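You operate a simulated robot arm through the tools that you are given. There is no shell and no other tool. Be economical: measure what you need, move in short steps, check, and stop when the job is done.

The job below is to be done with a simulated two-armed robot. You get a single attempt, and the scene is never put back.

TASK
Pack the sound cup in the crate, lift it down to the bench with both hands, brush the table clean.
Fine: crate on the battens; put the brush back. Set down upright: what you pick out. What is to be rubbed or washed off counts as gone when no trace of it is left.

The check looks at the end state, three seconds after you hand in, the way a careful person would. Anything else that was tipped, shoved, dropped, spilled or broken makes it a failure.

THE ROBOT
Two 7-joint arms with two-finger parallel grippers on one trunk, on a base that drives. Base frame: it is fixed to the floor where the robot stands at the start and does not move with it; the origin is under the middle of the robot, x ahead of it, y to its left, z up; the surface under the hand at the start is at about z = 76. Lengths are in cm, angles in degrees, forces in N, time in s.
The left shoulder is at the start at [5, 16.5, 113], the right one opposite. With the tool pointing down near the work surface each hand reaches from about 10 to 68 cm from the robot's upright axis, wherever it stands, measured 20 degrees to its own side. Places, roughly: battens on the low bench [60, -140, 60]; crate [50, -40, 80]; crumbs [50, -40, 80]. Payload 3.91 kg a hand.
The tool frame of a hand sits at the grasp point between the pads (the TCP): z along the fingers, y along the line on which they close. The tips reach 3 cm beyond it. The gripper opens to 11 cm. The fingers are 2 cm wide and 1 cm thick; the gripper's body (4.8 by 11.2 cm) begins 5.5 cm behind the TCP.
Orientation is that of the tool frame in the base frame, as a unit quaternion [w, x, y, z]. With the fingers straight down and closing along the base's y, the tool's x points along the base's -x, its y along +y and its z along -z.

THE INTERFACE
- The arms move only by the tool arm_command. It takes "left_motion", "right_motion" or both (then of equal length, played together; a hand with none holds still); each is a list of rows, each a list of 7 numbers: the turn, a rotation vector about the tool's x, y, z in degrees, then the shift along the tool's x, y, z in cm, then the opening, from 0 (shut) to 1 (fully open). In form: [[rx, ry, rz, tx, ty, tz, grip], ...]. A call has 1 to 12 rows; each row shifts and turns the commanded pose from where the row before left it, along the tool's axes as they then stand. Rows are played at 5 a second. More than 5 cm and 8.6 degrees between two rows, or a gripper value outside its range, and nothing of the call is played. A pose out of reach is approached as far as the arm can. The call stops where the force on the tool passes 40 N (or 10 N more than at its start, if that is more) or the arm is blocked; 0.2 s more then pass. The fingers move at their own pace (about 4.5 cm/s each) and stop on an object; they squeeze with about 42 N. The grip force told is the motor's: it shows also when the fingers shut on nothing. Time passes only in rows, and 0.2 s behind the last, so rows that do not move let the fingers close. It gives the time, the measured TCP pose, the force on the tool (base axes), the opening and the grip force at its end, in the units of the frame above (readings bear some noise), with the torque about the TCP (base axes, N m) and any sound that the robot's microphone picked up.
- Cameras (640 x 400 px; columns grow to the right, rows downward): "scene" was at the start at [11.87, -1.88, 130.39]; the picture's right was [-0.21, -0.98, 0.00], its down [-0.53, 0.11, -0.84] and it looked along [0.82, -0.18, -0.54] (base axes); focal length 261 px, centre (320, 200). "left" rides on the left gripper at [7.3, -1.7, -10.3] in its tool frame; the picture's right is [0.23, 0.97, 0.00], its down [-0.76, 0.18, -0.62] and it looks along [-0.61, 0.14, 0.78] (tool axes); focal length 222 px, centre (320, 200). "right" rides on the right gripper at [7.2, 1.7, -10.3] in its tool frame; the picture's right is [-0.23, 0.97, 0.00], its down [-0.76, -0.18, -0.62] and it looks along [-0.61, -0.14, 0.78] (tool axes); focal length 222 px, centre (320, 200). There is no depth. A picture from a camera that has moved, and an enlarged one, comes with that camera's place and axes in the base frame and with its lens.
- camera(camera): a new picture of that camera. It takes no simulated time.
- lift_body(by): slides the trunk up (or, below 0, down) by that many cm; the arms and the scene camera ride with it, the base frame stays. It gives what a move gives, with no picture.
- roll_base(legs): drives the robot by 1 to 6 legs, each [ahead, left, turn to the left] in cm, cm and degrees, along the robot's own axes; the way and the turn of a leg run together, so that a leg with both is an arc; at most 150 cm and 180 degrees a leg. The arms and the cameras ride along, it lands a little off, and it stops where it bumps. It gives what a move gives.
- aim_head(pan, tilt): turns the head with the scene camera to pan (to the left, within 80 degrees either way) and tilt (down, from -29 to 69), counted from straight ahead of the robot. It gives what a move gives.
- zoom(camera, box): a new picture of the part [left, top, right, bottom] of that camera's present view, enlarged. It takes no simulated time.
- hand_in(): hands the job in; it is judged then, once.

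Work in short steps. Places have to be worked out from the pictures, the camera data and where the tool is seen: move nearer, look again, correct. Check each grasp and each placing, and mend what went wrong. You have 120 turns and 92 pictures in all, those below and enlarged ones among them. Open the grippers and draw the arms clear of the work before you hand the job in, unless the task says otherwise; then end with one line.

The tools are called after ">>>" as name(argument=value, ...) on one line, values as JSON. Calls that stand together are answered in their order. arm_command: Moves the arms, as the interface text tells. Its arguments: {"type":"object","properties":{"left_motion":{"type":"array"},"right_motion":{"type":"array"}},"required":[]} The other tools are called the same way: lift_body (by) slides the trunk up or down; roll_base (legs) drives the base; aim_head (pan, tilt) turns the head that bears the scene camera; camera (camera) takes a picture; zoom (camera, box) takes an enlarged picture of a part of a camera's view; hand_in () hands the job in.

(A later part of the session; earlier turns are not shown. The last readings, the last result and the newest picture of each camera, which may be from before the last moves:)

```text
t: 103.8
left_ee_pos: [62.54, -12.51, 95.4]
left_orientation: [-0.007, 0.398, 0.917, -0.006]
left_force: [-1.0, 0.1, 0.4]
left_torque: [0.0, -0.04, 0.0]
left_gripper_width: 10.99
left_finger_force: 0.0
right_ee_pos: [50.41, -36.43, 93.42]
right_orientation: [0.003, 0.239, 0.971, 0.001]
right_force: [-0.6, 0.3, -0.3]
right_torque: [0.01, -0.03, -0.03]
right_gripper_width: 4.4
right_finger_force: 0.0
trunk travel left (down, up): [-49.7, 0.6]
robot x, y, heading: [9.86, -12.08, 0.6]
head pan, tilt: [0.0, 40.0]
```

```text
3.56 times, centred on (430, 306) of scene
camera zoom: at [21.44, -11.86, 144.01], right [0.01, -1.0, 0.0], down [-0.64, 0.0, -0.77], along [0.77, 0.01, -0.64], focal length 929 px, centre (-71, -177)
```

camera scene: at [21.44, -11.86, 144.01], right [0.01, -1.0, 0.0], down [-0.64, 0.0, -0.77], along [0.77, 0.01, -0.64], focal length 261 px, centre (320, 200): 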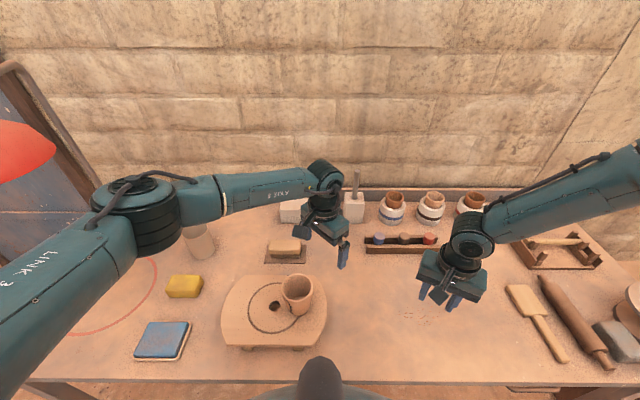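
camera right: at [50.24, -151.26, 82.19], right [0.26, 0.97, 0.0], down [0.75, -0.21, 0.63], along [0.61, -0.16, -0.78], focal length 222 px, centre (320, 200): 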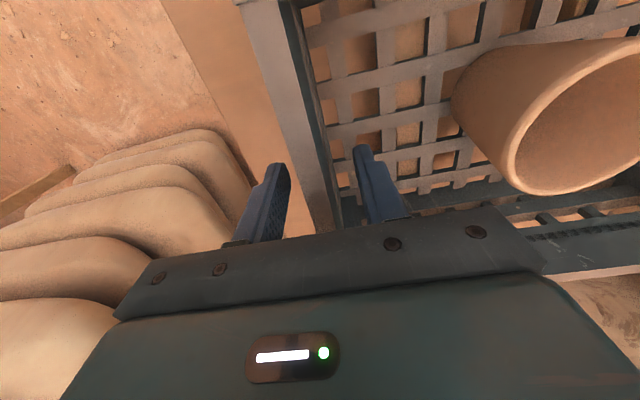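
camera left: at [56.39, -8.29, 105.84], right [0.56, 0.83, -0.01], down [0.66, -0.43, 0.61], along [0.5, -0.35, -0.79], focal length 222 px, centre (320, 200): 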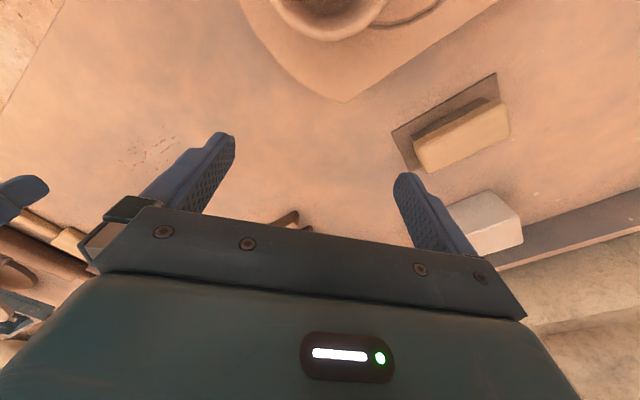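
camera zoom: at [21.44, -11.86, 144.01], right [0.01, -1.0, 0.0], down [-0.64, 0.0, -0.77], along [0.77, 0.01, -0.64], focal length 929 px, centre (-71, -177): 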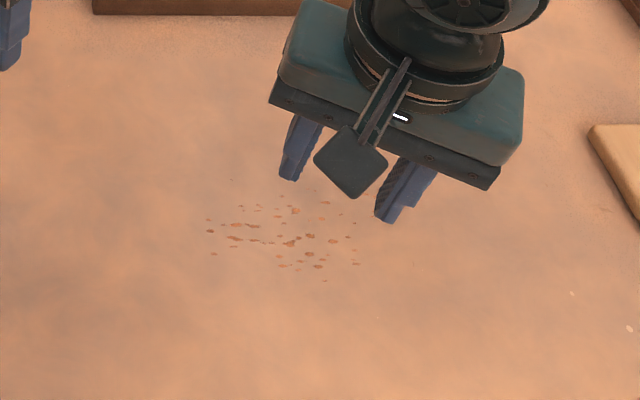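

Crumbs lie at x≈51–60, y≈-44…-31. The brush is ≈10 cm long along y, centred ≈(75.5,-0.1), so I can grip it by its ends at yaw 0 with the 11 cm opening. I turn the left hand back to yaw 0, and shift the robot for reach.

>>> arm_command(left_motion=[[0, 0, -7.8, 0, 0, -1, 1], [0, 0, -7.8, 0, 0, -1, 1], [0, 0, -7.8, 0, 0, -1, 1], [0, 0, -7.8, 0, 0, -1, 1], [0, 0, -7.8, 0, 0, -1, 1], [0, 0, -7.8, 0, 0, -1, 1]])

>>> roll_base(legs=[[3, -6, -0.5]])

>>> lift_body(by=-9)

>>> camera(camera="left")

```text
t: 105.2
left_ee_pos: [62.49, -12.36, 101.52]
left_orientation: [-0.007, 0.0, 1.0, -0.002]
left_force: [-0.1, -0.1, 0.2]
left_torque: [0.0, -0.01, 0.02]
left_gripper_width: 10.99
left_finger_force: 0.0
right_ee_pos: [50.45, -36.33, 93.37]
right_orientation: [0.004, 0.238, 0.971, 0.001]
right_force: [0.2, -0.2, 0.0]
right_torque: [0.02, 0.02, 0.03]
right_gripper_width: 4.4
right_finger_force: 0.0
trunk travel left (down, up): [-49.7, 0.6]
robot x, y, heading: [9.59, -11.67, 0.3]
head pan, tilt: [0.0, 40.0]
```

```text
t: 106.4
left_ee_pos: [65.43, -18.8, 101.41]
left_orientation: [-0.008, 0.007, 1.0, -0.002]
left_force: [-0.1, 0.6, -0.2]
left_torque: [0.03, 0.01, -0.03]
left_gripper_width: 11.01
left_finger_force: 0.1
right_ee_pos: [53.03, -42.73, 93.33]
right_orientation: [0.003, 0.243, 0.97, 0.001]
right_force: [0.3, 0.1, -0.3]
right_torque: [0.01, -0.02, 0.01]
right_gripper_width: 4.45
right_finger_force: 0.0
trunk travel left (down, up): [-49.7, 0.6]
robot x, y, heading: [12.59, -17.57, -0.4]
head pan, tilt: [0.0, 40.0]
```

```text
t: 107.6
left_ee_pos: [65.43, -18.77, 92.35]
left_orientation: [-0.008, 0.007, 1.0, -0.003]
left_force: [0.3, 0.0, 0.7]
left_torque: [0.0, 0.02, 0.0]
left_gripper_width: 10.97
left_finger_force: 0.1
right_ee_pos: [53.1, -42.63, 84.47]
right_orientation: [0.004, 0.244, 0.97, 0.001]
right_force: [-1.0, 0.4, 0.3]
right_torque: [-0.02, 0.02, 0.01]
right_gripper_width: 4.42
right_finger_force: 0.1
trunk travel left (down, up): [-40.8, 9.6]
robot x, y, heading: [12.56, -18.16, 0.0]
head pan, tilt: [0.0, 40.0]
```

```text
33 pictures are left
camera left: at [58.26, -20.29, 102.91], right [-0.21, 0.98, 0.0], down [0.77, 0.17, 0.61], along [0.6, 0.13, -0.79], focal length 222 px, centre (320, 200)
```

left: 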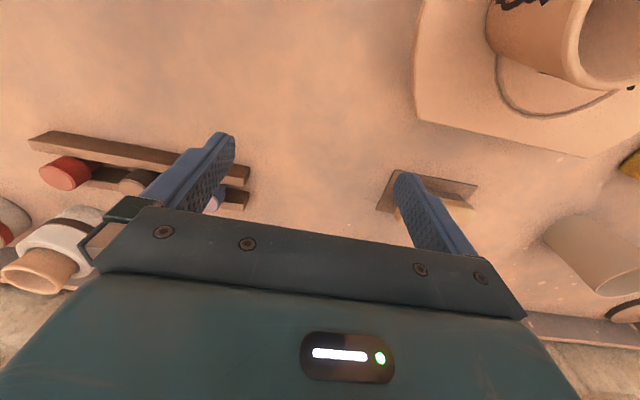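

I move the left hand over the brush at a safe height and look down.

>>> arm_command(left_motion=[[0, 0, 0, -1.95, 3.77, -0.4, 1], [0, 0, 0, -1.95, 3.77, -0.4, 1], [0, 0, 0, -1.95, 3.77, 0, 1], [0, 0, 0, -1.95, 3.77, 0, 1], [0, 0, -0.8, -1.95, 3.77, 0, 1], [0, 0, 0, 0, 0, 0, 1]])

>>> camera(camera="left")

>>> zoom(camera="scene", box=[180, 140, 380, 265])

```text
t: 109.0
left_ee_pos: [75.08, -0.05, 93.22]
left_orientation: [-0.008, -0.001, 1.0, -0.002]
left_force: [0.0, 0.6, -0.1]
left_torque: [0.02, 0.0, -0.02]
left_gripper_width: 11.01
left_finger_force: 0.1
right_ee_pos: [53.08, -42.66, 84.37]
right_orientation: [0.003, 0.243, 0.97, 0.002]
right_force: [0.1, 0.3, 0.5]
right_torque: [0.0, -0.03, 0.0]
right_gripper_width: 4.4
right_finger_force: 0.1
trunk travel left (down, up): [-40.8, 9.6]
robot x, y, heading: [12.84, -17.89, -0.4]
head pan, tilt: [0.0, 40.0]
```

```text
32 pictures are left
camera left: at [67.94, -1.68, 103.71], right [-0.23, 0.97, 0.0], down [0.77, 0.18, 0.61], along [0.59, 0.14, -0.79], focal length 222 px, centre (320, 200)
```

left: 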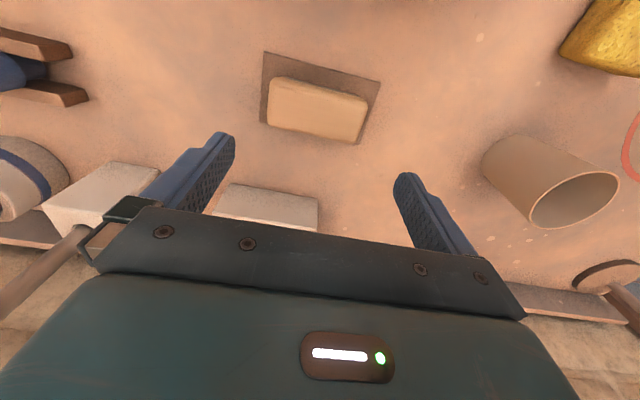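

```text
3.20 times, centred on (280, 202) of scene
camera zoom: at [24.33, -17.83, 135.02], right [0.0, -1.0, 0.0], down [-0.64, 0.0, -0.77], along [0.77, 0.0, -0.64], focal length 836 px, centre (448, 192)
```

zoom: 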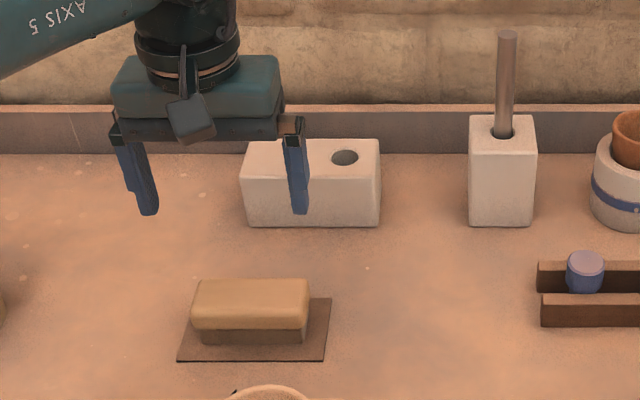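

The brush centre looks like (74.3,-0.4). I shift slightly and descend to tips ≈2 cm above it, then look again.

>>> arm_command(left_motion=[[0, 0, 0, 0.8, -0.35, 2, 1], [0, 0, 0, 0, 0, 3, 1], [0, 0, 0, 0, 0, 1.5, 1], [0, 0, 0, 0, 0, 0, 1]])

>>> camera(camera="left")

>>> zoom(camera="scene", box=[200, 190, 320, 265])

```text
t: 110.0
left_ee_pos: [74.44, -0.41, 86.62]
left_orientation: [-0.007, -0.001, 1.0, -0.002]
left_force: [0.5, 0.3, -0.7]
left_torque: [0.02, 0.01, -0.03]
left_gripper_width: 10.98
left_finger_force: 0.1
right_ee_pos: [53.05, -42.65, 84.22]
right_orientation: [0.002, 0.243, 0.97, 0.001]
right_force: [-0.1, 0.2, -0.5]
right_torque: [0.03, 0.03, -0.01]
right_gripper_width: 4.4
right_finger_force: 0.1
trunk travel left (down, up): [-40.8, 9.6]
robot x, y, heading: [12.62, -17.85, -0.2]
head pan, tilt: [0.0, 40.0]
```

```text
30 pictures are left
camera left: at [67.25, -2.11, 97.04], right [-0.23, 0.97, 0.0], down [0.77, 0.18, 0.61], along [0.59, 0.14, -0.79], focal length 222 px, centre (320, 200)
```

left: 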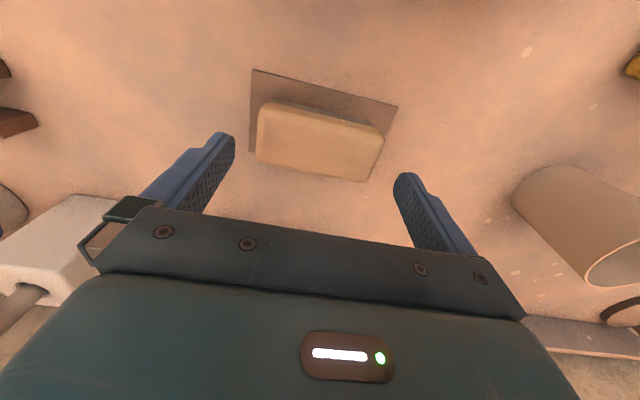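

```text
5.33 times, centred on (260, 228) of scene
camera zoom: at [24.34, -17.82, 135.02], right [0.0, -1.0, 0.0], down [-0.64, 0.0, -0.77], along [0.77, 0.0, -0.64], focal length 1394 px, centre (640, 53)
```

zoom: 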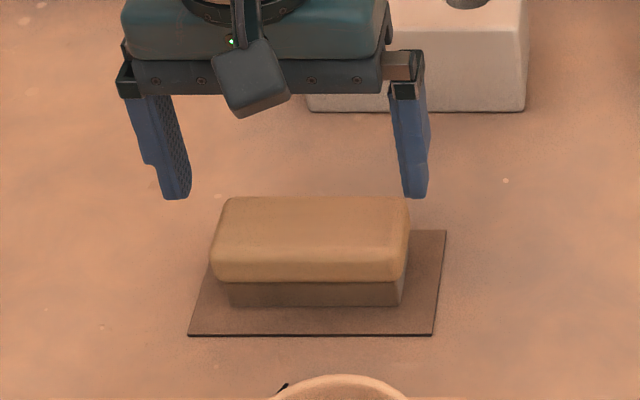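

The brush fits: ends at y≈-5.05 and +4.2, centre ≈(74.05,-0.45). I descend beside its ends gently.

>>> arm_command(left_motion=[[0, 0, 0, 0.4, -0.05, 1.5, 1], [0, 0, 0, 0, 0, 1.0, 1], [0, 0, 0, 0, 0, 0.8, 1], [0, 0, 0, 0, 0, 0, 1]])

>>> camera(camera="left")

```text
t: 111.0
left_ee_pos: [74.0, -0.44, 83.11]
left_orientation: [-0.008, 0.0, 1.0, -0.002]
left_force: [0.0, 0.0, 0.3]
left_torque: [0.02, 0.02, 0.0]
left_gripper_width: 11.0
left_finger_force: 0.0
right_ee_pos: [53.05, -42.76, 84.32]
right_orientation: [0.004, 0.243, 0.97, 0.002]
right_force: [-0.3, 0.4, -0.8]
right_torque: [0.01, -0.01, 0.0]
right_gripper_width: 4.41
right_finger_force: 0.1
trunk travel left (down, up): [-40.8, 9.6]
robot x, y, heading: [12.66, -18.01, 0.0]
head pan, tilt: [0.0, 40.0]
```

```text
28 pictures are left
camera left: at [66.91, -2.09, 93.61], right [-0.23, 0.97, 0.0], down [0.77, 0.18, 0.61], along [0.59, 0.14, -0.79], focal length 222 px, centre (320, 200)
```

left: 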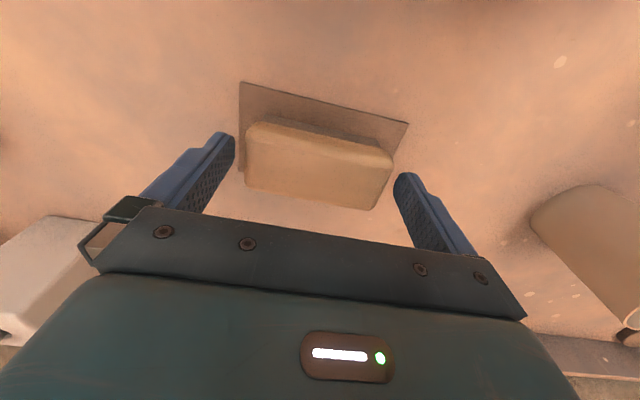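

The fingers straddle it. I go down 2.5 cm more and close.

>>> arm_command(left_motion=[[0, 0, 0, 0, 0, 1.3, 1], [0, 0, 0, 0, 0, 1.2, 1], [0, 0, 0, 0, 0, 0, 0.8], [0, 0, 0, 0, 0, 0, 0.6], [0, 0, 0, 0, 0, 0, 0.4], [0, 0, 0, 0, 0, 0, 0.4]])

>>> camera(camera="left")

```text
t: 112.4
left_ee_pos: [73.93, -0.42, 80.74]
left_orientation: [-0.008, 0.0, 1.0, -0.002]
left_force: [0.0, -0.1, -0.9]
left_torque: [-0.02, 0.03, -0.03]
left_gripper_width: 9.95
left_finger_force: 42.1
right_ee_pos: [53.1, -42.57, 84.35]
right_orientation: [0.003, 0.242, 0.97, 0.001]
right_force: [-0.1, -0.6, -0.6]
right_torque: [-0.01, -0.02, -0.03]
right_gripper_width: 4.4
right_finger_force: 0.0
trunk travel left (down, up): [-40.8, 9.6]
robot x, y, heading: [12.65, -17.97, -0.1]
head pan, tilt: [0.0, 40.0]
```

```text
27 pictures are left
camera left: at [66.86, -2.1, 91.26], right [-0.23, 0.97, 0.0], down [0.77, 0.18, 0.61], along [0.59, 0.14, -0.79], focal length 222 px, centre (320, 200)
```

left: 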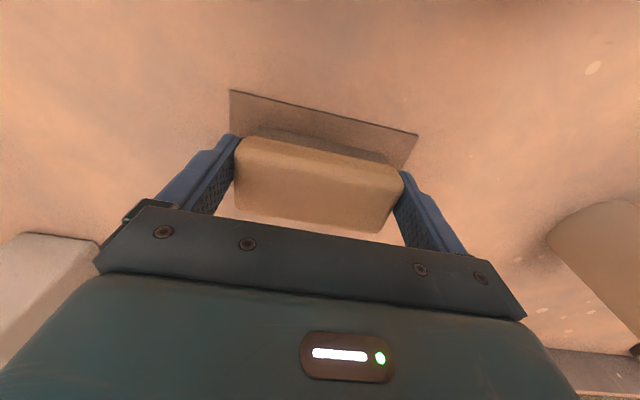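

Brush gripped (9.95 cm, TCP (73.93,-0.42,80.74) on its plate). I lift it straight up and raise the right hand too.

>>> arm_command(left_motion=[[0, 0, 0, 0, 0, -1, 0.4], [0, 0, 0, 0, 0, -3, 0.4], [0, 0, 0, 0, 0, -4, 0.4], [0, 0, 0, 0, 0, -4, 0.4], [0, 0, 0, 0, 0, -4, 0.4], [0, 0, 0, 0, 0, -3, 0.4]], right_motion=[[0, 0, 0, 0, 0, -4, 0.4], [0, 0, 0, 0, 0, -4, 0.4], [0, 0, 0, 0, 0, -4, 0.4], [0, 0, 0, 0, 0, -4, 0.4], [0, 0, 0, 0, 0, 0, 0.4], [0, 0, 0, 0, 0, 0, 0.4]])

>>> camera(camera="scene")

```text
t: 113.8
left_ee_pos: [74.17, -0.14, 99.71]
left_orientation: [-0.008, 0.0, 1.0, -0.001]
left_force: [0.1, 0.1, -1.6]
left_torque: [-0.01, 0.05, 0.03]
left_gripper_width: 9.92
left_finger_force: 42.3
right_ee_pos: [53.11, -42.43, 100.47]
right_orientation: [0.004, 0.242, 0.97, 0.001]
right_force: [-0.4, 0.1, 0.1]
right_torque: [0.01, -0.01, -0.02]
right_gripper_width: 4.39
right_finger_force: 0.1
trunk travel left (down, up): [-40.8, 9.6]
robot x, y, heading: [12.86, -17.61, 0.0]
head pan, tilt: [0.0, 40.0]
```

```text
26 pictures are left
camera scene: at [24.32, -17.82, 135.02], right [0.0, -1.0, 0.0], down [-0.64, 0.0, -0.77], along [0.77, 0.0, -0.64], focal length 261 px, centre (320, 200)
```

scene: 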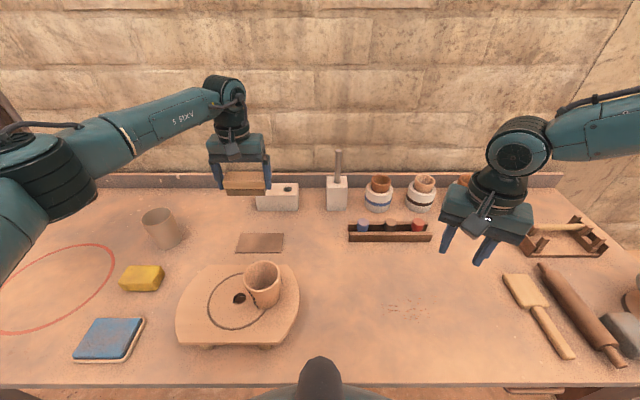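

Brush is held level. I drive 36 cm to the right, then pull the brush back over the crumbs.

>>> roll_base(legs=[[0, -36, 0]])

>>> arm_command(left_motion=[[0, 0, 0, 4, 0, 0, 0.4], [0, 0, 0, 4, 0, 2, 0.4], [0, 0, 0, 2.5, 0, 3, 0.4], [0, 0, 0, 0, 0, 4, 0.4]])

>>> camera(camera="scene")

```text
t: 117.5
left_ee_pos: [74.06, -35.84, 99.73]
left_orientation: [-0.008, 0.001, 1.0, -0.002]
left_force: [-1.1, 0.3, -0.8]
left_torque: [0.0, 0.0, -0.01]
left_gripper_width: 9.95
left_finger_force: 42.5
right_ee_pos: [53.04, -77.94, 100.36]
right_orientation: [0.003, 0.243, 0.97, 0.001]
right_force: [0.0, 0.6, -0.3]
right_torque: [0.0, 0.02, 0.0]
right_gripper_width: 4.39
right_finger_force: 0.1
trunk travel left (down, up): [-40.8, 9.6]
robot x, y, heading: [12.64, -53.54, -0.2]
head pan, tilt: [0.0, 40.0]
```

```text
t: 118.5
left_ee_pos: [63.33, -35.79, 90.66]
left_orientation: [-0.008, -0.001, 1.0, -0.002]
left_force: [0.6, 0.0, -1.1]
left_torque: [-0.01, 0.02, 0.0]
left_gripper_width: 9.94
left_finger_force: 42.1
right_ee_pos: [53.03, -78.03, 100.36]
right_orientation: [0.003, 0.242, 0.97, 0.002]
right_force: [1.1, -0.3, 0.3]
right_torque: [-0.04, 0.0, 0.01]
right_gripper_width: 4.44
right_finger_force: 0.0
trunk travel left (down, up): [-40.8, 9.6]
robot x, y, heading: [12.32, -53.11, -0.1]
head pan, tilt: [0.0, 40.0]
```

```text
25 pictures are left
camera scene: at [24.3, -53.36, 135.02], right [0.0, -1.0, 0.0], down [-0.64, 0.0, -0.77], along [0.77, 0.0, -0.64], focal length 261 px, centre (320, 200)
```

scene: 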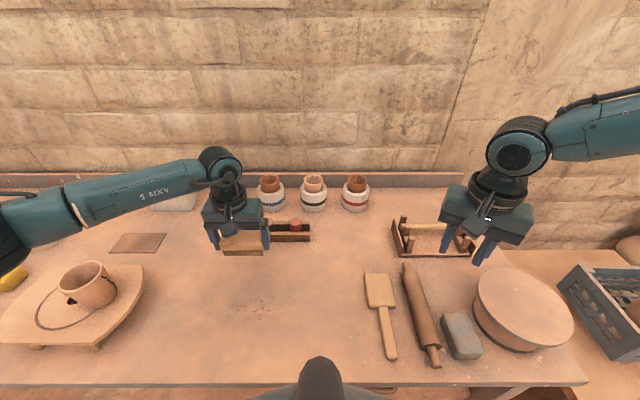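

I zoom on the crumbs to get their exact extent.

>>> zoom(camera="scene", box=[200, 250, 330, 331])

```text
4.92 times, centred on (265, 290) of scene
camera zoom: at [24.3, -53.36, 135.02], right [0.0, -1.0, 0.0], down [-0.64, 0.0, -0.77], along [0.77, 0.0, -0.64], focal length 1287 px, centre (591, -246)
```

zoom: 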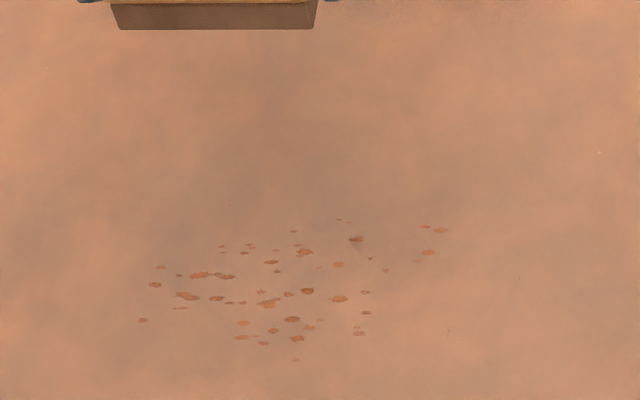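

Crumbs: x 51.6–59.1, y -46.4…-32. I lower the brush at (63,-36) to just above the table.

>>> arm_command(left_motion=[[0, 0, 0, 0, 0, 4, 0.4], [0, 0, 0, 0, 0, 4, 0.4], [0, 0, 0, 0, 0, 1, 0.4], [0, 0, 0, 0, 0, 0.5, 0.4], [0, 0, 0, 0, 0, 0, 0.4]])

```text
t: 119.7
left_ee_pos: [63.16, -35.95, 81.22]
left_orientation: [-0.007, 0.0, 1.0, -0.001]
left_force: [0.1, -0.9, -0.9]
left_torque: [0.01, -0.03, -0.03]
left_gripper_width: 9.94
left_finger_force: 41.9
right_ee_pos: [53.02, -78.04, 100.4]
right_orientation: [0.004, 0.242, 0.97, 0.0]
right_force: [-0.6, -0.1, -0.2]
right_torque: [0.01, 0.01, 0.04]
right_gripper_width: 4.38
right_finger_force: 0.0
trunk travel left (down, up): [-40.8, 9.6]
robot x, y, heading: [12.44, -53.58, -0.2]
head pan, tilt: [0.0, 40.0]
```

No contact yet; I step down gently.

>>> arm_command(left_motion=[[0, 0, 0, 0, 0, 0.3, 0.4], [0, 0, 0, 0, 0, 0.3, 0.4], [0, 0, 0, 0, 0, 0, 0.4]])

>>> arm_command(left_motion=[[0, 0, 0, 0, 0, 0.2, 0.4], [0, 0, 0, 0, 0, 0, 0.4]])

```text
t: 120.5
left_ee_pos: [63.43, -35.87, 80.67]
left_orientation: [-0.008, 0.0, 1.0, -0.002]
left_force: [-0.3, -0.4, -1.2]
left_torque: [-0.01, 0.05, 0.01]
left_gripper_width: 9.96
left_finger_force: 42.5
right_ee_pos: [52.99, -77.99, 100.31]
right_orientation: [0.003, 0.243, 0.97, 0.001]
right_force: [-0.6, 0.1, -0.5]
right_torque: [-0.02, 0.0, -0.02]
right_gripper_width: 4.39
right_finger_force: 0.2
trunk travel left (down, up): [-40.8, 9.6]
robot x, y, heading: [12.53, -53.19, -0.3]
head pan, tilt: [0.0, 40.0]
```

```text
t: 121.1
left_ee_pos: [63.44, -35.85, 80.7]
left_orientation: [-0.008, 0.0, 1.0, -0.002]
left_force: [-0.1, -0.3, 3.2]
left_torque: [0.15, 0.06, 0.06]
left_gripper_width: 9.96
left_finger_force: 41.7
right_ee_pos: [52.83, -78.03, 100.37]
right_orientation: [0.003, 0.242, 0.97, 0.001]
right_force: [0.0, -0.8, 0.3]
right_torque: [-0.01, -0.01, 0.0]
right_gripper_width: 4.42
right_finger_force: 0.1
trunk travel left (down, up): [-40.8, 9.6]
robot x, y, heading: [12.64, -53.56, 0.2]
head pan, tilt: [0.0, 40.0]
```

Contact at 80.6 (≈4 N). I press slightly more and sweep toward the robot along x.

>>> arm_command(left_motion=[[0, 0, 0, 0, 0, 0.15, 0.4], [0, 0, 0, 1.5, 0, 0, 0.4], [0, 0, 0, 1.5, 0, 0, 0.4], [0, 0, 0, 1.5, 0, 0, 0.4], [0, 0, 0, 1.5, 0, 0, 0.4], [0, 0, 0, 1.5, 0, 0, 0.4], [0, 0, 0, 1.5, 0, 0, 0.4], [0, 0, 0, 1.5, 0, 0, 0.4], [0, 0, 0, 1.5, 0, 0, 0.4], [0, 0, 0, 1.5, 0, 0, 0.4], [0, 0, 0, 1.5, 0, 0, 0.4]])

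>>> zoom(camera="scene", box=[180, 230, 340, 360])

```text
t: 123.5
left_ee_pos: [48.45, -35.86, 80.58]
left_orientation: [-0.008, 0.0, 1.0, -0.001]
left_force: [1.9, 0.4, 9.8]
left_torque: [0.2, -0.21, -0.07]
left_gripper_width: 9.91
left_finger_force: 42.0
right_ee_pos: [53.04, -78.03, 100.31]
right_orientation: [0.003, 0.242, 0.97, 0.002]
right_force: [0.4, -0.4, 0.2]
right_torque: [0.0, 0.04, 0.02]
right_gripper_width: 4.4
right_finger_force: 0.0
trunk travel left (down, up): [-40.8, 9.6]
robot x, y, heading: [12.61, -52.89, -0.0]
head pan, tilt: [0.0, 40.0]
```

```text
3.08 times, centred on (260, 295) of scene
camera zoom: at [24.21, -53.4, 135.02], right [0.0, -1.0, 0.0], down [-0.64, 0.0, -0.77], along [0.77, 0.0, -0.64], focal length 804 px, centre (505, -92)
```

zoom: 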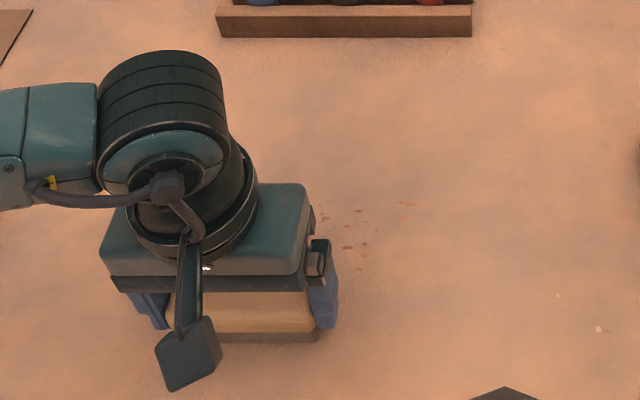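

The first lane is done. I shift 7.5 cm to the right and sweep back outward along the second lane.

>>> arm_command(left_motion=[[0, 0, 0, 0, -1.9, 0, 0.4], [0, 0, 0, 0, -1.9, 0, 0.4], [0, 0, 0, 0, -1.9, 0, 0.4], [0, 0, 0, 0, -1.9, 0, 0.4], [0, 0, 0, -1.9, 0, 0, 0.4], [0, 0, 0, -1.9, 0, 0, 0.4], [0, 0, 0, -1.9, 0, 0, 0.4], [0, 0, 0, -1.9, 0, 0, 0.4], [0, 0, 0, -1.9, 0, 0, 0.4], [0, 0, 0, -1.9, 0, 0, 0.4], [0, 0, 0, -1.9, 0, 0, 0.4], [0, 0, 0, -1.9, 0, 0, 0.4]])

>>> zoom(camera="scene", box=[180, 230, 340, 360])

```text
t: 126.1
left_ee_pos: [63.36, -43.56, 80.56]
left_orientation: [-0.006, 0.0, 1.0, -0.003]
left_force: [-8.8, 0.7, 24.4]
left_torque: [0.57, 0.53, 0.14]
left_gripper_width: 9.94
left_finger_force: 41.7
right_ee_pos: [52.82, -78.03, 100.46]
right_orientation: [0.005, 0.243, 0.97, 0.001]
right_force: [-0.4, 0.7, -0.5]
right_torque: [-0.01, -0.02, 0.03]
right_gripper_width: 4.41
right_finger_force: 0.1
trunk travel left (down, up): [-40.8, 9.6]
robot x, y, heading: [12.69, -53.2, -0.5]
head pan, tilt: [0.0, 40.0]
```

```text
3.08 times, centred on (260, 295) of scene
camera zoom: at [23.95, -53.41, 135.08], right [0.0, -1.0, 0.0], down [-0.64, 0.0, -0.77], along [0.77, 0.0, -0.64], focal length 804 px, centre (505, -92)
```

zoom: 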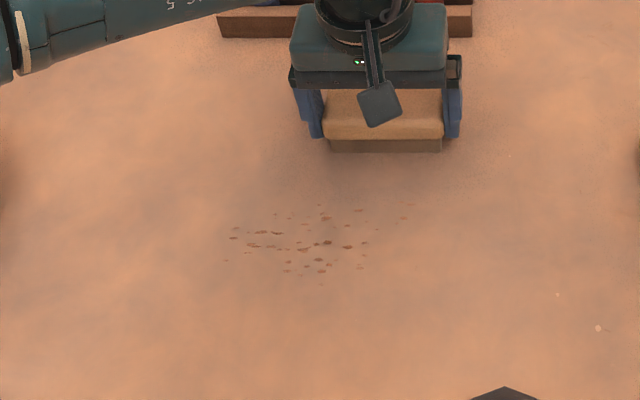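

Crumbs still visible; I compare closely with the earlier zoom to see whether they fade per stroke.

>>> zoom(camera="scene", box=[200, 250, 330, 331])

```text
4.92 times, centred on (265, 290) of scene
camera zoom: at [23.95, -53.41, 135.08], right [0.0, -1.0, 0.0], down [-0.64, 0.0, -0.77], along [0.77, 0.0, -0.64], focal length 1287 px, centre (591, -246)
```

zoom: 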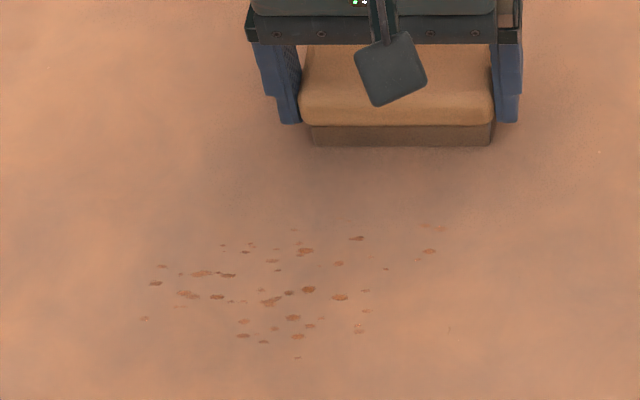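

They fade with each pass, so several passes are needed. I continue back and forth on this lane.

>>> arm_command(left_motion=[[0, 0, 0, 2.4, 0, -0.05, 0.4], [0, 0, 0, 2.4, 0, 0, 0.4], [0, 0, 0, 2.4, 0, 0, 0.4], [0, 0, 0, 2.4, 0, 0, 0.4], [0, 0, 0, 2.4, 0, 0, 0.4], [0, 0, 0, 2.4, 0, 0, 0.4], [0, 0, 0, -2.4, 0.3, 0, 0.4], [0, 0, 0, -2.4, 0.3, 0, 0.4], [0, 0, 0, -2.4, 0.3, 0, 0.4], [0, 0, 0, -2.4, 0.3, 0, 0.4], [0, 0, 0, -2.4, 0.3, 0, 0.4], [0, 0, 0, -2.4, 0.3, 0, 0.4]])

>>> arm_command(left_motion=[[0, 0, 0, 2.4, 0.3, 0, 0.4], [0, 0, 0, 2.4, 0.3, 0, 0.4], [0, 0, 0, 2.4, 0.3, 0, 0.4], [0, 0, 0, 2.4, 0.3, 0, 0.4], [0, 0, 0, 2.4, 0.3, 0, 0.4], [0, 0, 0, 2.4, 0.3, 0, 0.4], [0, 0, 0, -2.4, 0.4, 0, 0.4], [0, 0, 0, -2.4, 0.4, 0, 0.4], [0, 0, 0, -2.4, 0.4, 0, 0.4], [0, 0, 0, -2.4, 0.4, 0, 0.4], [0, 0, 0, -2.4, 0.4, 0, 0.4], [0, 0, 0, -2.4, 0.4, 0, 0.4]])

>>> zoom(camera="scene", box=[200, 250, 330, 331])

```text
t: 128.7
left_ee_pos: [63.45, -41.48, 80.5]
left_orientation: [-0.008, 0.0, 1.0, -0.003]
left_force: [-3.9, -1.2, 9.4]
left_torque: [0.1, 0.27, 0.08]
left_gripper_width: 9.95
left_finger_force: 42.2
right_ee_pos: [52.83, -77.99, 100.33]
right_orientation: [0.004, 0.243, 0.97, 0.001]
right_force: [0.9, -0.3, -0.4]
right_torque: [0.02, 0.04, 0.01]
right_gripper_width: 4.38
right_finger_force: 0.2
trunk travel left (down, up): [-40.8, 9.6]
robot x, y, heading: [12.44, -53.53, -0.1]
head pan, tilt: [0.0, 40.0]
```

```text
t: 131.3
left_ee_pos: [63.36, -37.44, 80.58]
left_orientation: [-0.007, 0.001, 1.0, -0.002]
left_force: [-3.0, -1.0, 12.1]
left_torque: [0.34, 0.28, 0.17]
left_gripper_width: 9.96
left_finger_force: 41.9
right_ee_pos: [52.93, -77.92, 100.49]
right_orientation: [0.003, 0.243, 0.97, 0.001]
right_force: [-0.4, -0.3, 0.6]
right_torque: [0.0, -0.03, -0.01]
right_gripper_width: 4.39
right_finger_force: 0.1
trunk travel left (down, up): [-40.8, 9.6]
robot x, y, heading: [12.3, -53.65, -0.3]
head pan, tilt: [0.0, 40.0]
```

```text
4.92 times, centred on (265, 290) of scene
camera zoom: at [24.1, -53.42, 135.06], right [0.0, -1.0, 0.0], down [-0.64, 0.0, -0.77], along [0.77, 0.0, -0.64], focal length 1287 px, centre (591, -246)
```

zoom: 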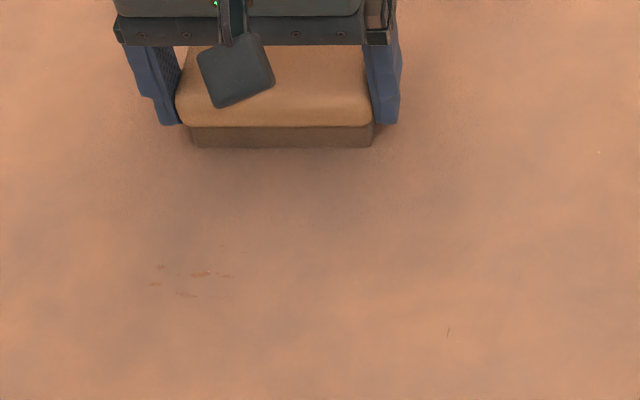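

Almost gone; only a few remain at the left (y≈-32…-37). Two more back-and-forth passes centred on y≈-35.

>>> arm_command(left_motion=[[0, 0, 0, 2.4, 0.3, 0, 0.4], [0, 0, 0, 2.4, 0.3, 0, 0.4], [0, 0, 0, 2.4, 0.3, 0, 0.4], [0, 0, 0, 2.4, 0.3, 0, 0.4], [0, 0, 0, 2.4, 0.3, 0, 0.4], [0, 0, 0, 2.4, 0.3, 0, 0.4], [0, 0, 0, -2.4, 0.1, 0, 0.4], [0, 0, 0, -2.4, 0.1, 0, 0.4], [0, 0, 0, -2.4, 0.1, 0, 0.4], [0, 0, 0, -2.4, 0.1, 0, 0.4], [0, 0, 0, -2.4, 0.1, 0, 0.4], [0, 0, 0, -2.4, 0.1, 0, 0.4]])

>>> arm_command(left_motion=[[0, 0, 0, 2.4, 0.1, 0, 0.4], [0, 0, 0, 2.4, 0.1, 0, 0.4], [0, 0, 0, 2.4, 0.1, 0, 0.4], [0, 0, 0, 2.4, 0.1, 0, 0.4], [0, 0, 0, 2.4, 0.1, 0, 0.4], [0, 0, 0, 2.4, 0.1, 0, 0.4], [0, 0, 0, -2.4, 0, 0, 0.4], [0, 0, 0, -2.4, 0, 0, 0.4], [0, 0, 0, -2.4, 0, 0, 0.4], [0, 0, 0, -2.4, 0, 0, 0.4], [0, 0, 0, -2.4, 0, 0, 0.4], [0, 0, 0, -2.4, 0, 0, 0.4]])

>>> zoom(camera="scene", box=[200, 250, 330, 331])

```text
t: 133.9
left_ee_pos: [63.68, -34.89, 80.6]
left_orientation: [-0.008, 0.0, 1.0, -0.002]
left_force: [0.0, 0.0, -0.3]
left_torque: [-0.01, 0.01, -0.02]
left_gripper_width: 9.94
left_finger_force: 42.2
right_ee_pos: [52.94, -77.98, 100.32]
right_orientation: [0.003, 0.243, 0.97, 0.002]
right_force: [-0.6, 0.4, 0.3]
right_torque: [0.0, 0.0, 0.0]
right_gripper_width: 4.38
right_finger_force: 0.1
trunk travel left (down, up): [-40.8, 9.6]
robot x, y, heading: [12.66, -53.44, -0.0]
head pan, tilt: [0.0, 40.0]
```

```text
t: 136.5
left_ee_pos: [63.41, -34.39, 80.55]
left_orientation: [-0.006, -0.001, 1.0, -0.002]
left_force: [-7.7, -0.1, 22.7]
left_torque: [0.25, 0.49, 0.17]
left_gripper_width: 9.95
left_finger_force: 42.4
right_ee_pos: [52.83, -78.02, 100.41]
right_orientation: [0.005, 0.242, 0.97, 0.001]
right_force: [0.7, 0.1, 0.0]
right_torque: [-0.01, -0.01, 0.02]
right_gripper_width: 4.41
right_finger_force: 0.1
trunk travel left (down, up): [-40.8, 9.6]
robot x, y, heading: [12.69, -53.54, -0.1]
head pan, tilt: [0.0, 40.0]
```

```text
4.92 times, centred on (265, 290) of scene
camera zoom: at [23.97, -53.45, 135.08], right [0.0, -1.0, 0.0], down [-0.64, 0.0, -0.77], along [0.77, 0.0, -0.64], focal length 1287 px, centre (591, -246)
```

zoom: 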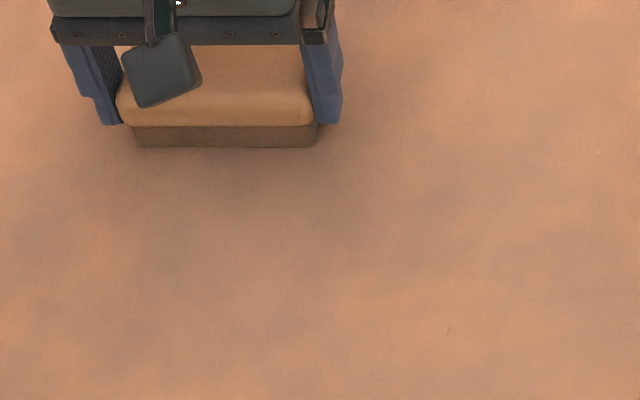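

No trace visible. For safety I make one more full pass over both lanes.

>>> arm_command(left_motion=[[0, 0, 0, 2.5, 0, 0, 0.4], [0, 0, 0, 2.5, 0, 0, 0.4], [0, 0, 0, 2.5, 0, 0, 0.4], [0, 0, 0, 2.5, 0, 0, 0.4], [0, 0, 0, 2.5, 0, 0, 0.4], [0, 0, 0, 0, -3.8, 0, 0.4], [0, 0, 0, 0, -3.8, 0, 0.4], [0, 0, 0, -2.5, 0, 0, 0.4], [0, 0, 0, -2.5, 0, 0, 0.4], [0, 0, 0, -2.5, 0, 0, 0.4], [0, 0, 0, -2.5, 0, 0, 0.4], [0, 0, 0, -2.5, 0, 0, 0.4]])

>>> arm_command(left_motion=[[0, 0, 0, 2.5, -0.2, 0, 0.4], [0, 0, 0, 2.5, -0.2, 0, 0.4], [0, 0, 0, 2.5, -0.2, 0, 0.4], [0, 0, 0, 2.5, -0.2, 0, 0.4], [0, 0, 0, 2.5, -0.2, 0, 0.4], [0, 0, 0, -2.5, 0.6, 0, 0.4], [0, 0, 0, -2.5, 0.6, 0, 0.4], [0, 0, 0, -2.5, 0.6, 0, 0.4], [0, 0, 0, -2.5, 0.6, 0, 0.4], [0, 0, 0, -2.5, 0.6, 0, 0.4]])

>>> arm_command(left_motion=[[0, 0, 0, 0, 0, -3, 0.4], [0, 0, 0, 0, 0, -4, 0.4], [0, 0, 0, 0, 0, -4, 0.4], [0, 0, 0, 0, 0, -4, 0.4], [0, 0, 0, -2.5, 0, -4, 0.4], [0, 0, 0, -4, 0, 0, 0.4], [0, 0, 0, -4, 0, 0, 0.4]])

>>> zoom(camera="scene", box=[190, 240, 340, 340])

```text
t: 139.1
left_ee_pos: [63.36, -42.36, 80.64]
left_orientation: [-0.007, 0.001, 1.0, -0.002]
left_force: [-5.5, 0.5, 18.8]
left_torque: [0.3, 0.39, 0.11]
left_gripper_width: 9.94
left_finger_force: 42.8
right_ee_pos: [52.76, -78.1, 100.43]
right_orientation: [0.004, 0.242, 0.97, 0.002]
right_force: [-0.2, 0.8, 0.0]
right_torque: [-0.01, 0.03, 0.03]
right_gripper_width: 4.41
right_finger_force: 0.1
trunk travel left (down, up): [-40.8, 9.6]
robot x, y, heading: [12.27, -53.15, 0.0]
head pan, tilt: [0.0, 40.0]
```

```text
t: 141.3
left_ee_pos: [63.41, -40.23, 80.68]
left_orientation: [-0.008, 0.0, 1.0, -0.002]
left_force: [-3.7, -1.6, 8.9]
left_torque: [-0.1, 0.15, -0.03]
left_gripper_width: 9.96
left_finger_force: 41.7
right_ee_pos: [52.89, -77.99, 100.5]
right_orientation: [0.005, 0.243, 0.97, 0.002]
right_force: [0.2, -0.5, -0.4]
right_torque: [-0.03, -0.02, 0.0]
right_gripper_width: 4.38
right_finger_force: 0.0
trunk travel left (down, up): [-40.8, 9.6]
robot x, y, heading: [12.74, -53.0, -0.4]
head pan, tilt: [0.0, 40.0]
```

```text
t: 142.9
left_ee_pos: [74.58, -39.96, 99.45]
left_orientation: [-0.009, 0.001, 1.0, -0.002]
left_force: [0.4, -1.1, -1.1]
left_torque: [0.01, -0.04, 0.01]
left_gripper_width: 9.93
left_finger_force: 42.3
right_ee_pos: [53.0, -78.04, 100.35]
right_orientation: [0.003, 0.244, 0.97, 0.002]
right_force: [0.7, 0.3, 0.2]
right_torque: [-0.02, 0.01, 0.0]
right_gripper_width: 4.39
right_finger_force: 0.0
trunk travel left (down, up): [-40.8, 9.6]
robot x, y, heading: [12.9, -53.35, -0.3]
head pan, tilt: [0.0, 40.0]
```

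```text
4.00 times, centred on (265, 290) of scene
camera zoom: at [24.29, -53.46, 135.01], right [0.0, -1.0, 0.0], down [-0.64, 0.0, -0.77], along [0.77, 0.0, -0.64], focal length 1046 px, centre (540, -160)
```

zoom: 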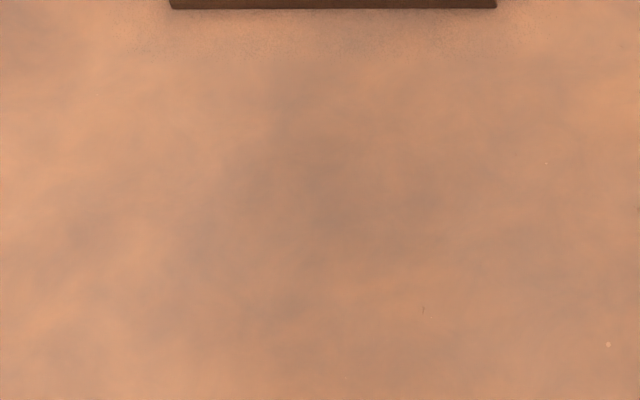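

The area looks clean; one tiny mark at lower right was there before. I zoom on it to decide if it's table texture.

>>> zoom(camera="scene", box=[276, 302, 316, 327])

```text
16.00 times, centred on (296, 314) of scene
camera zoom: at [24.29, -53.46, 135.01], right [0.0, -1.0, 0.0], down [-0.64, 0.0, -0.77], along [0.77, 0.0, -0.64], focal length 4182 px, centre (704, -1632)
```

zoom: 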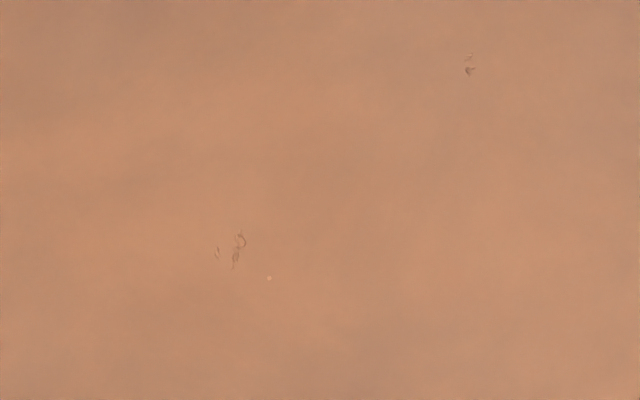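

Those are scratches in the table texture. Now I drive back left to return the brush to its plate.

>>> roll_base(legs=[[0, 36, 0]])

```text
t: 146.7
left_ee_pos: [74.31, -2.3, 99.27]
left_orientation: [-0.007, -0.006, 1.0, -0.003]
left_force: [0.3, 0.4, -1.1]
left_torque: [-0.01, 0.04, -0.01]
left_gripper_width: 9.93
left_finger_force: 41.6
right_ee_pos: [53.26, -40.48, 100.27]
right_orientation: [0.004, 0.238, 0.971, 0.002]
right_force: [-0.3, 0.2, 0.0]
right_torque: [-0.02, -0.03, -0.02]
right_gripper_width: 4.4
right_finger_force: 0.1
trunk travel left (down, up): [-40.8, 9.6]
robot x, y, heading: [12.49, -16.46, 0.7]
head pan, tilt: [0.0, 40.0]
```

I correct the hand to the original grasp point (73.93,-0.42) with yaw 0, and come down to just above the plate.

>>> arm_command(left_motion=[[0, 0, 0.7, 0.36, 1.88, 0, 0.4], [0, 0, 0, 0, 0, 4, 0.4], [0, 0, 0, 0, 0, 4, 0.4], [0, 0, 0, 0, 0, 4, 0.4], [0, 0, 0, 0, 0, 2, 0.4], [0, 0, 0, 0, 0, 0, 0.4]])

>>> camera(camera="left")

>>> zoom(camera="scene", box=[200, 180, 320, 265])

```text
t: 148.1
left_ee_pos: [73.59, -0.26, 85.24]
left_orientation: [-0.008, 0.0, 1.0, -0.002]
left_force: [0.2, 1.1, -1.4]
left_torque: [-0.02, 0.0, 0.03]
left_gripper_width: 9.92
left_finger_force: 42.3
right_ee_pos: [53.21, -40.45, 100.27]
right_orientation: [0.003, 0.239, 0.971, 0.001]
right_force: [0.3, 0.1, -0.4]
right_torque: [-0.02, 0.01, -0.01]
right_gripper_width: 4.39
right_finger_force: 0.1
trunk travel left (down, up): [-40.8, 9.6]
robot x, y, heading: [12.98, -15.91, 0.5]
head pan, tilt: [0.0, 40.0]
```

```text
16 pictures are left
camera left: at [66.44, -2.01, 95.7], right [-0.23, 0.97, 0.0], down [0.77, 0.18, 0.61], along [0.59, 0.14, -0.79], focal length 222 px, centre (320, 200)
```

left: 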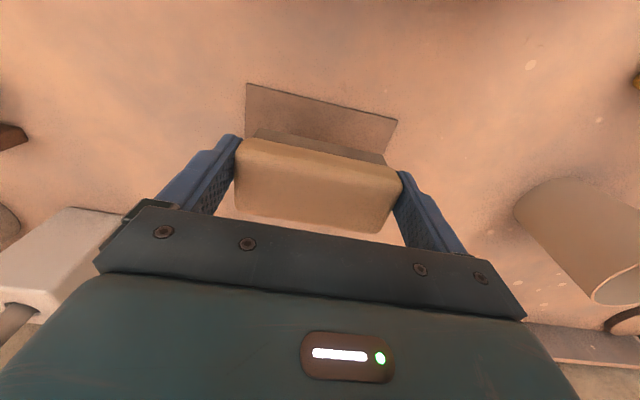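

```text
4.71 times, centred on (260, 222) of scene
camera zoom: at [24.19, -16.18, 135.02], right [0.01, -1.0, 0.0], down [-0.64, 0.0, -0.77], along [0.77, 0.01, -0.64], focal length 1230 px, centre (602, 94)
```

zoom: 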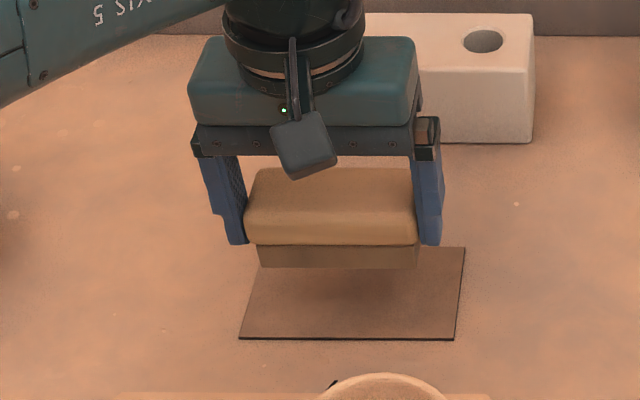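

I nudge by (0.3,-0.13) to the original spot and descend the rest gently.

>>> arm_command(left_motion=[[0, 0, 0, -0.3, -0.13, 2, 0.4], [0, 0, 0, 0, 0, 1.5, 0.4], [0, 0, 0, 0, 0, 0.5, 0.4], [0, 0, 0, 0, 0, 0, 0.4]])

>>> arm_command(left_motion=[[0, 0, 0, 0, 0, 0.2, 0.4], [0, 0, 0, 0, 0, 0, 0.4]])

```text
t: 149.1
left_ee_pos: [73.85, -0.58, 81.4]
left_orientation: [-0.008, 0.002, 1.0, -0.003]
left_force: [1.0, 0.9, -0.7]
left_torque: [0.0, 0.04, -0.03]
left_gripper_width: 9.96
left_finger_force: 42.4
right_ee_pos: [53.2, -40.55, 100.28]
right_orientation: [0.004, 0.239, 0.971, 0.0]
right_force: [-0.3, 0.4, -0.3]
right_torque: [0.01, 0.04, 0.01]
right_gripper_width: 4.41
right_finger_force: 0.0
trunk travel left (down, up): [-40.8, 9.6]
robot x, y, heading: [12.38, -15.85, 0.6]
head pan, tilt: [0.0, 40.0]
```

```text
t: 149.7
left_ee_pos: [73.9, -0.39, 81.14]
left_orientation: [-0.007, 0.001, 1.0, -0.002]
left_force: [-0.2, -0.2, -0.8]
left_torque: [0.01, 0.0, 0.02]
left_gripper_width: 9.96
left_finger_force: 41.8
right_ee_pos: [53.19, -40.63, 100.38]
right_orientation: [0.004, 0.239, 0.971, 0.001]
right_force: [-0.4, 0.1, -0.3]
right_torque: [0.0, -0.01, 0.03]
right_gripper_width: 4.41
right_finger_force: 0.1
trunk travel left (down, up): [-40.8, 9.6]
robot x, y, heading: [12.62, -16.35, 0.5]
head pan, tilt: [0.0, 40.0]
```

Position matches. A bit lower until contact.

>>> arm_command(left_motion=[[0, 0, 0, 0, 0, 0.2, 0.4], [0, 0, 0, 0, 0, 0.1, 0.4], [0, 0, 0, 0, 0, 0, 0.4]])

```text
t: 150.5
left_ee_pos: [73.93, -0.51, 80.95]
left_orientation: [-0.008, 0.001, 1.0, -0.002]
left_force: [1.4, 0.8, 2.1]
left_torque: [0.14, -0.06, -0.02]
left_gripper_width: 9.95
left_finger_force: 42.2
right_ee_pos: [53.21, -40.55, 100.42]
right_orientation: [0.005, 0.239, 0.971, 0.001]
right_force: [-0.6, -0.2, -0.6]
right_torque: [0.0, -0.02, 0.01]
right_gripper_width: 4.4
right_finger_force: 0.1
trunk travel left (down, up): [-40.8, 9.6]
robot x, y, heading: [12.68, -16.56, 0.4]
head pan, tilt: [0.0, 40.0]
```

Light contact. I open fully and lift straight up.

>>> arm_command(left_motion=[[0, 0, 0, 0, 0, 0, 1], [0, 0, 0, 0, 0, 0, 1], [0, 0, 0, 0, 0, 0, 1], [0, 0, 0, 0, 0, -1, 1], [0, 0, 0, 0, 0, -2, 1], [0, 0, 0, 0, 0, -4, 1], [0, 0, 0, 0, 0, -4, 1], [0, 0, 0, 0, 0, -5, 1], [0, 0, 0, 0, 0, -5, 1]])

>>> zoom(camera="scene", box=[200, 180, 320, 265])

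```text
t: 152.5
left_ee_pos: [74.13, -0.83, 101.79]
left_orientation: [-0.007, 0.001, 1.0, -0.002]
left_force: [0.8, -0.4, -1.0]
left_torque: [0.03, 0.0, 0.01]
left_gripper_width: 10.99
left_finger_force: 0.1
right_ee_pos: [53.16, -40.65, 100.25]
right_orientation: [0.004, 0.239, 0.971, 0.001]
right_force: [-1.0, 0.2, 0.5]
right_torque: [-0.01, -0.01, 0.0]
right_gripper_width: 4.38
right_finger_force: 0.0
trunk travel left (down, up): [-40.8, 9.6]
robot x, y, heading: [12.91, -16.21, 0.4]
head pan, tilt: [0.0, 40.0]
```

```text
4.71 times, centred on (260, 222) of scene
camera zoom: at [24.14, -16.21, 135.02], right [0.01, -1.0, 0.0], down [-0.64, 0.0, -0.77], along [0.77, 0.01, -0.64], focal length 1230 px, centre (602, 94)
```

zoom: 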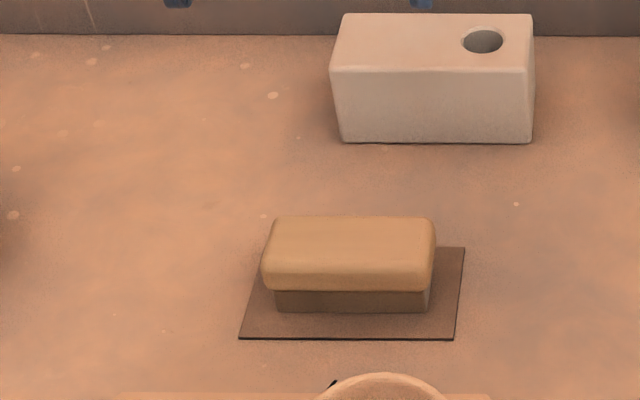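

The brush is back on its plate. I back away, open the right gripper, and take final looks at the table and the crate.

>>> roll_base(legs=[[-40, 0, 0]])

>>> arm_command(right_motion=[[0, 0, 0, 0, 0, 0, 1], [0, 0, 0, 0, 0, 0, 1], [0, 0, 0, 0, 0, 0, 1]])

>>> camera(camera="scene")

>>> aim_head(pan=-38, tilt=25)

>>> camera(camera="scene")

```text
t: 155.0
left_ee_pos: [35.85, -1.29, 101.72]
left_orientation: [-0.008, 0.003, 1.0, -0.003]
left_force: [0.1, 0.2, 0.0]
left_torque: [0.02, 0.03, 0.01]
left_gripper_width: 11.0
left_finger_force: 0.0
right_ee_pos: [14.57, -40.84, 100.32]
right_orientation: [0.004, 0.241, 0.971, 0.001]
right_force: [0.0, 0.6, -0.2]
right_torque: [0.04, 0.02, -0.02]
right_gripper_width: 4.39
right_finger_force: 0.0
trunk travel left (down, up): [-40.8, 9.6]
robot x, y, heading: [-25.97, -16.34, 0.0]
head pan, tilt: [0.0, 40.0]
```

```text
t: 155.8
left_ee_pos: [35.94, -1.12, 101.79]
left_orientation: [-0.008, 0.004, 1.0, -0.002]
left_force: [0.0, 0.2, -0.1]
left_torque: [-0.03, 0.03, -0.01]
left_gripper_width: 10.98
left_finger_force: 0.1
right_ee_pos: [14.79, -40.86, 100.2]
right_orientation: [0.004, 0.241, 0.971, 0.001]
right_force: [0.7, -0.5, -0.4]
right_torque: [0.0, -0.02, -0.01]
right_gripper_width: 11.02
right_finger_force: 0.0
trunk travel left (down, up): [-40.8, 9.6]
robot x, y, heading: [-25.47, -16.87, 0.4]
head pan, tilt: [0.0, 40.0]
```

```text
13 pictures are left
camera scene: at [-14.18, -16.4, 135.02], right [0.0, -1.0, 0.0], down [-0.64, 0.0, -0.77], along [0.77, 0.0, -0.64], focal length 261 px, centre (320, 200)
```

scene: 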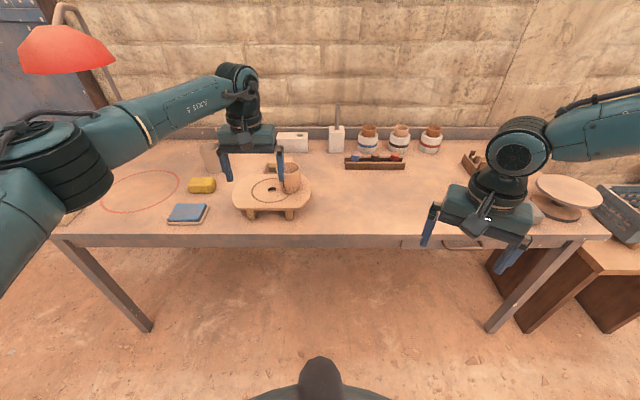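

```text
t: 156.8
left_ee_pos: [35.88, -1.12, 101.69]
left_orientation: [-0.008, 0.004, 1.0, -0.002]
left_force: [-0.2, 0.8, 0.3]
left_torque: [0.0, 0.02, 0.02]
left_gripper_width: 10.96
left_finger_force: 0.1
right_ee_pos: [14.78, -40.9, 100.33]
right_orientation: [0.004, 0.241, 0.971, 0.001]
right_force: [-1.2, -0.2, -1.0]
right_torque: [-0.02, -0.02, 0.0]
right_gripper_width: 11.01
right_finger_force: 0.0
trunk travel left (down, up): [-40.8, 9.6]
robot x, y, heading: [-25.74, -16.27, 0.3]
head pan, tilt: [-38.0, 25.0]
```

```text
12 pictures are left
camera scene: at [-15.4, -22.07, 137.35], right [-0.61, -0.79, 0.0], down [-0.33, 0.26, -0.91], along [0.72, -0.56, -0.42], focal length 261 px, centre (320, 200)
```

scene: 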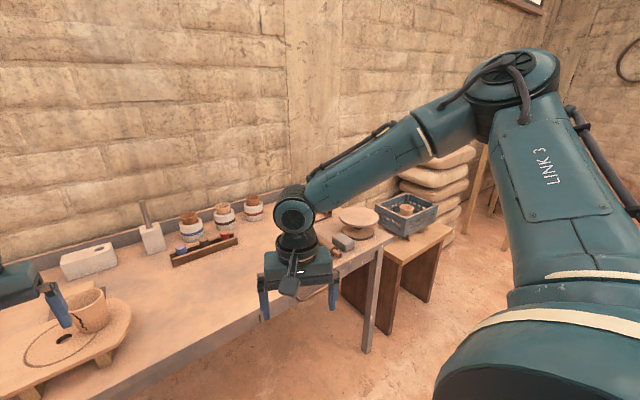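

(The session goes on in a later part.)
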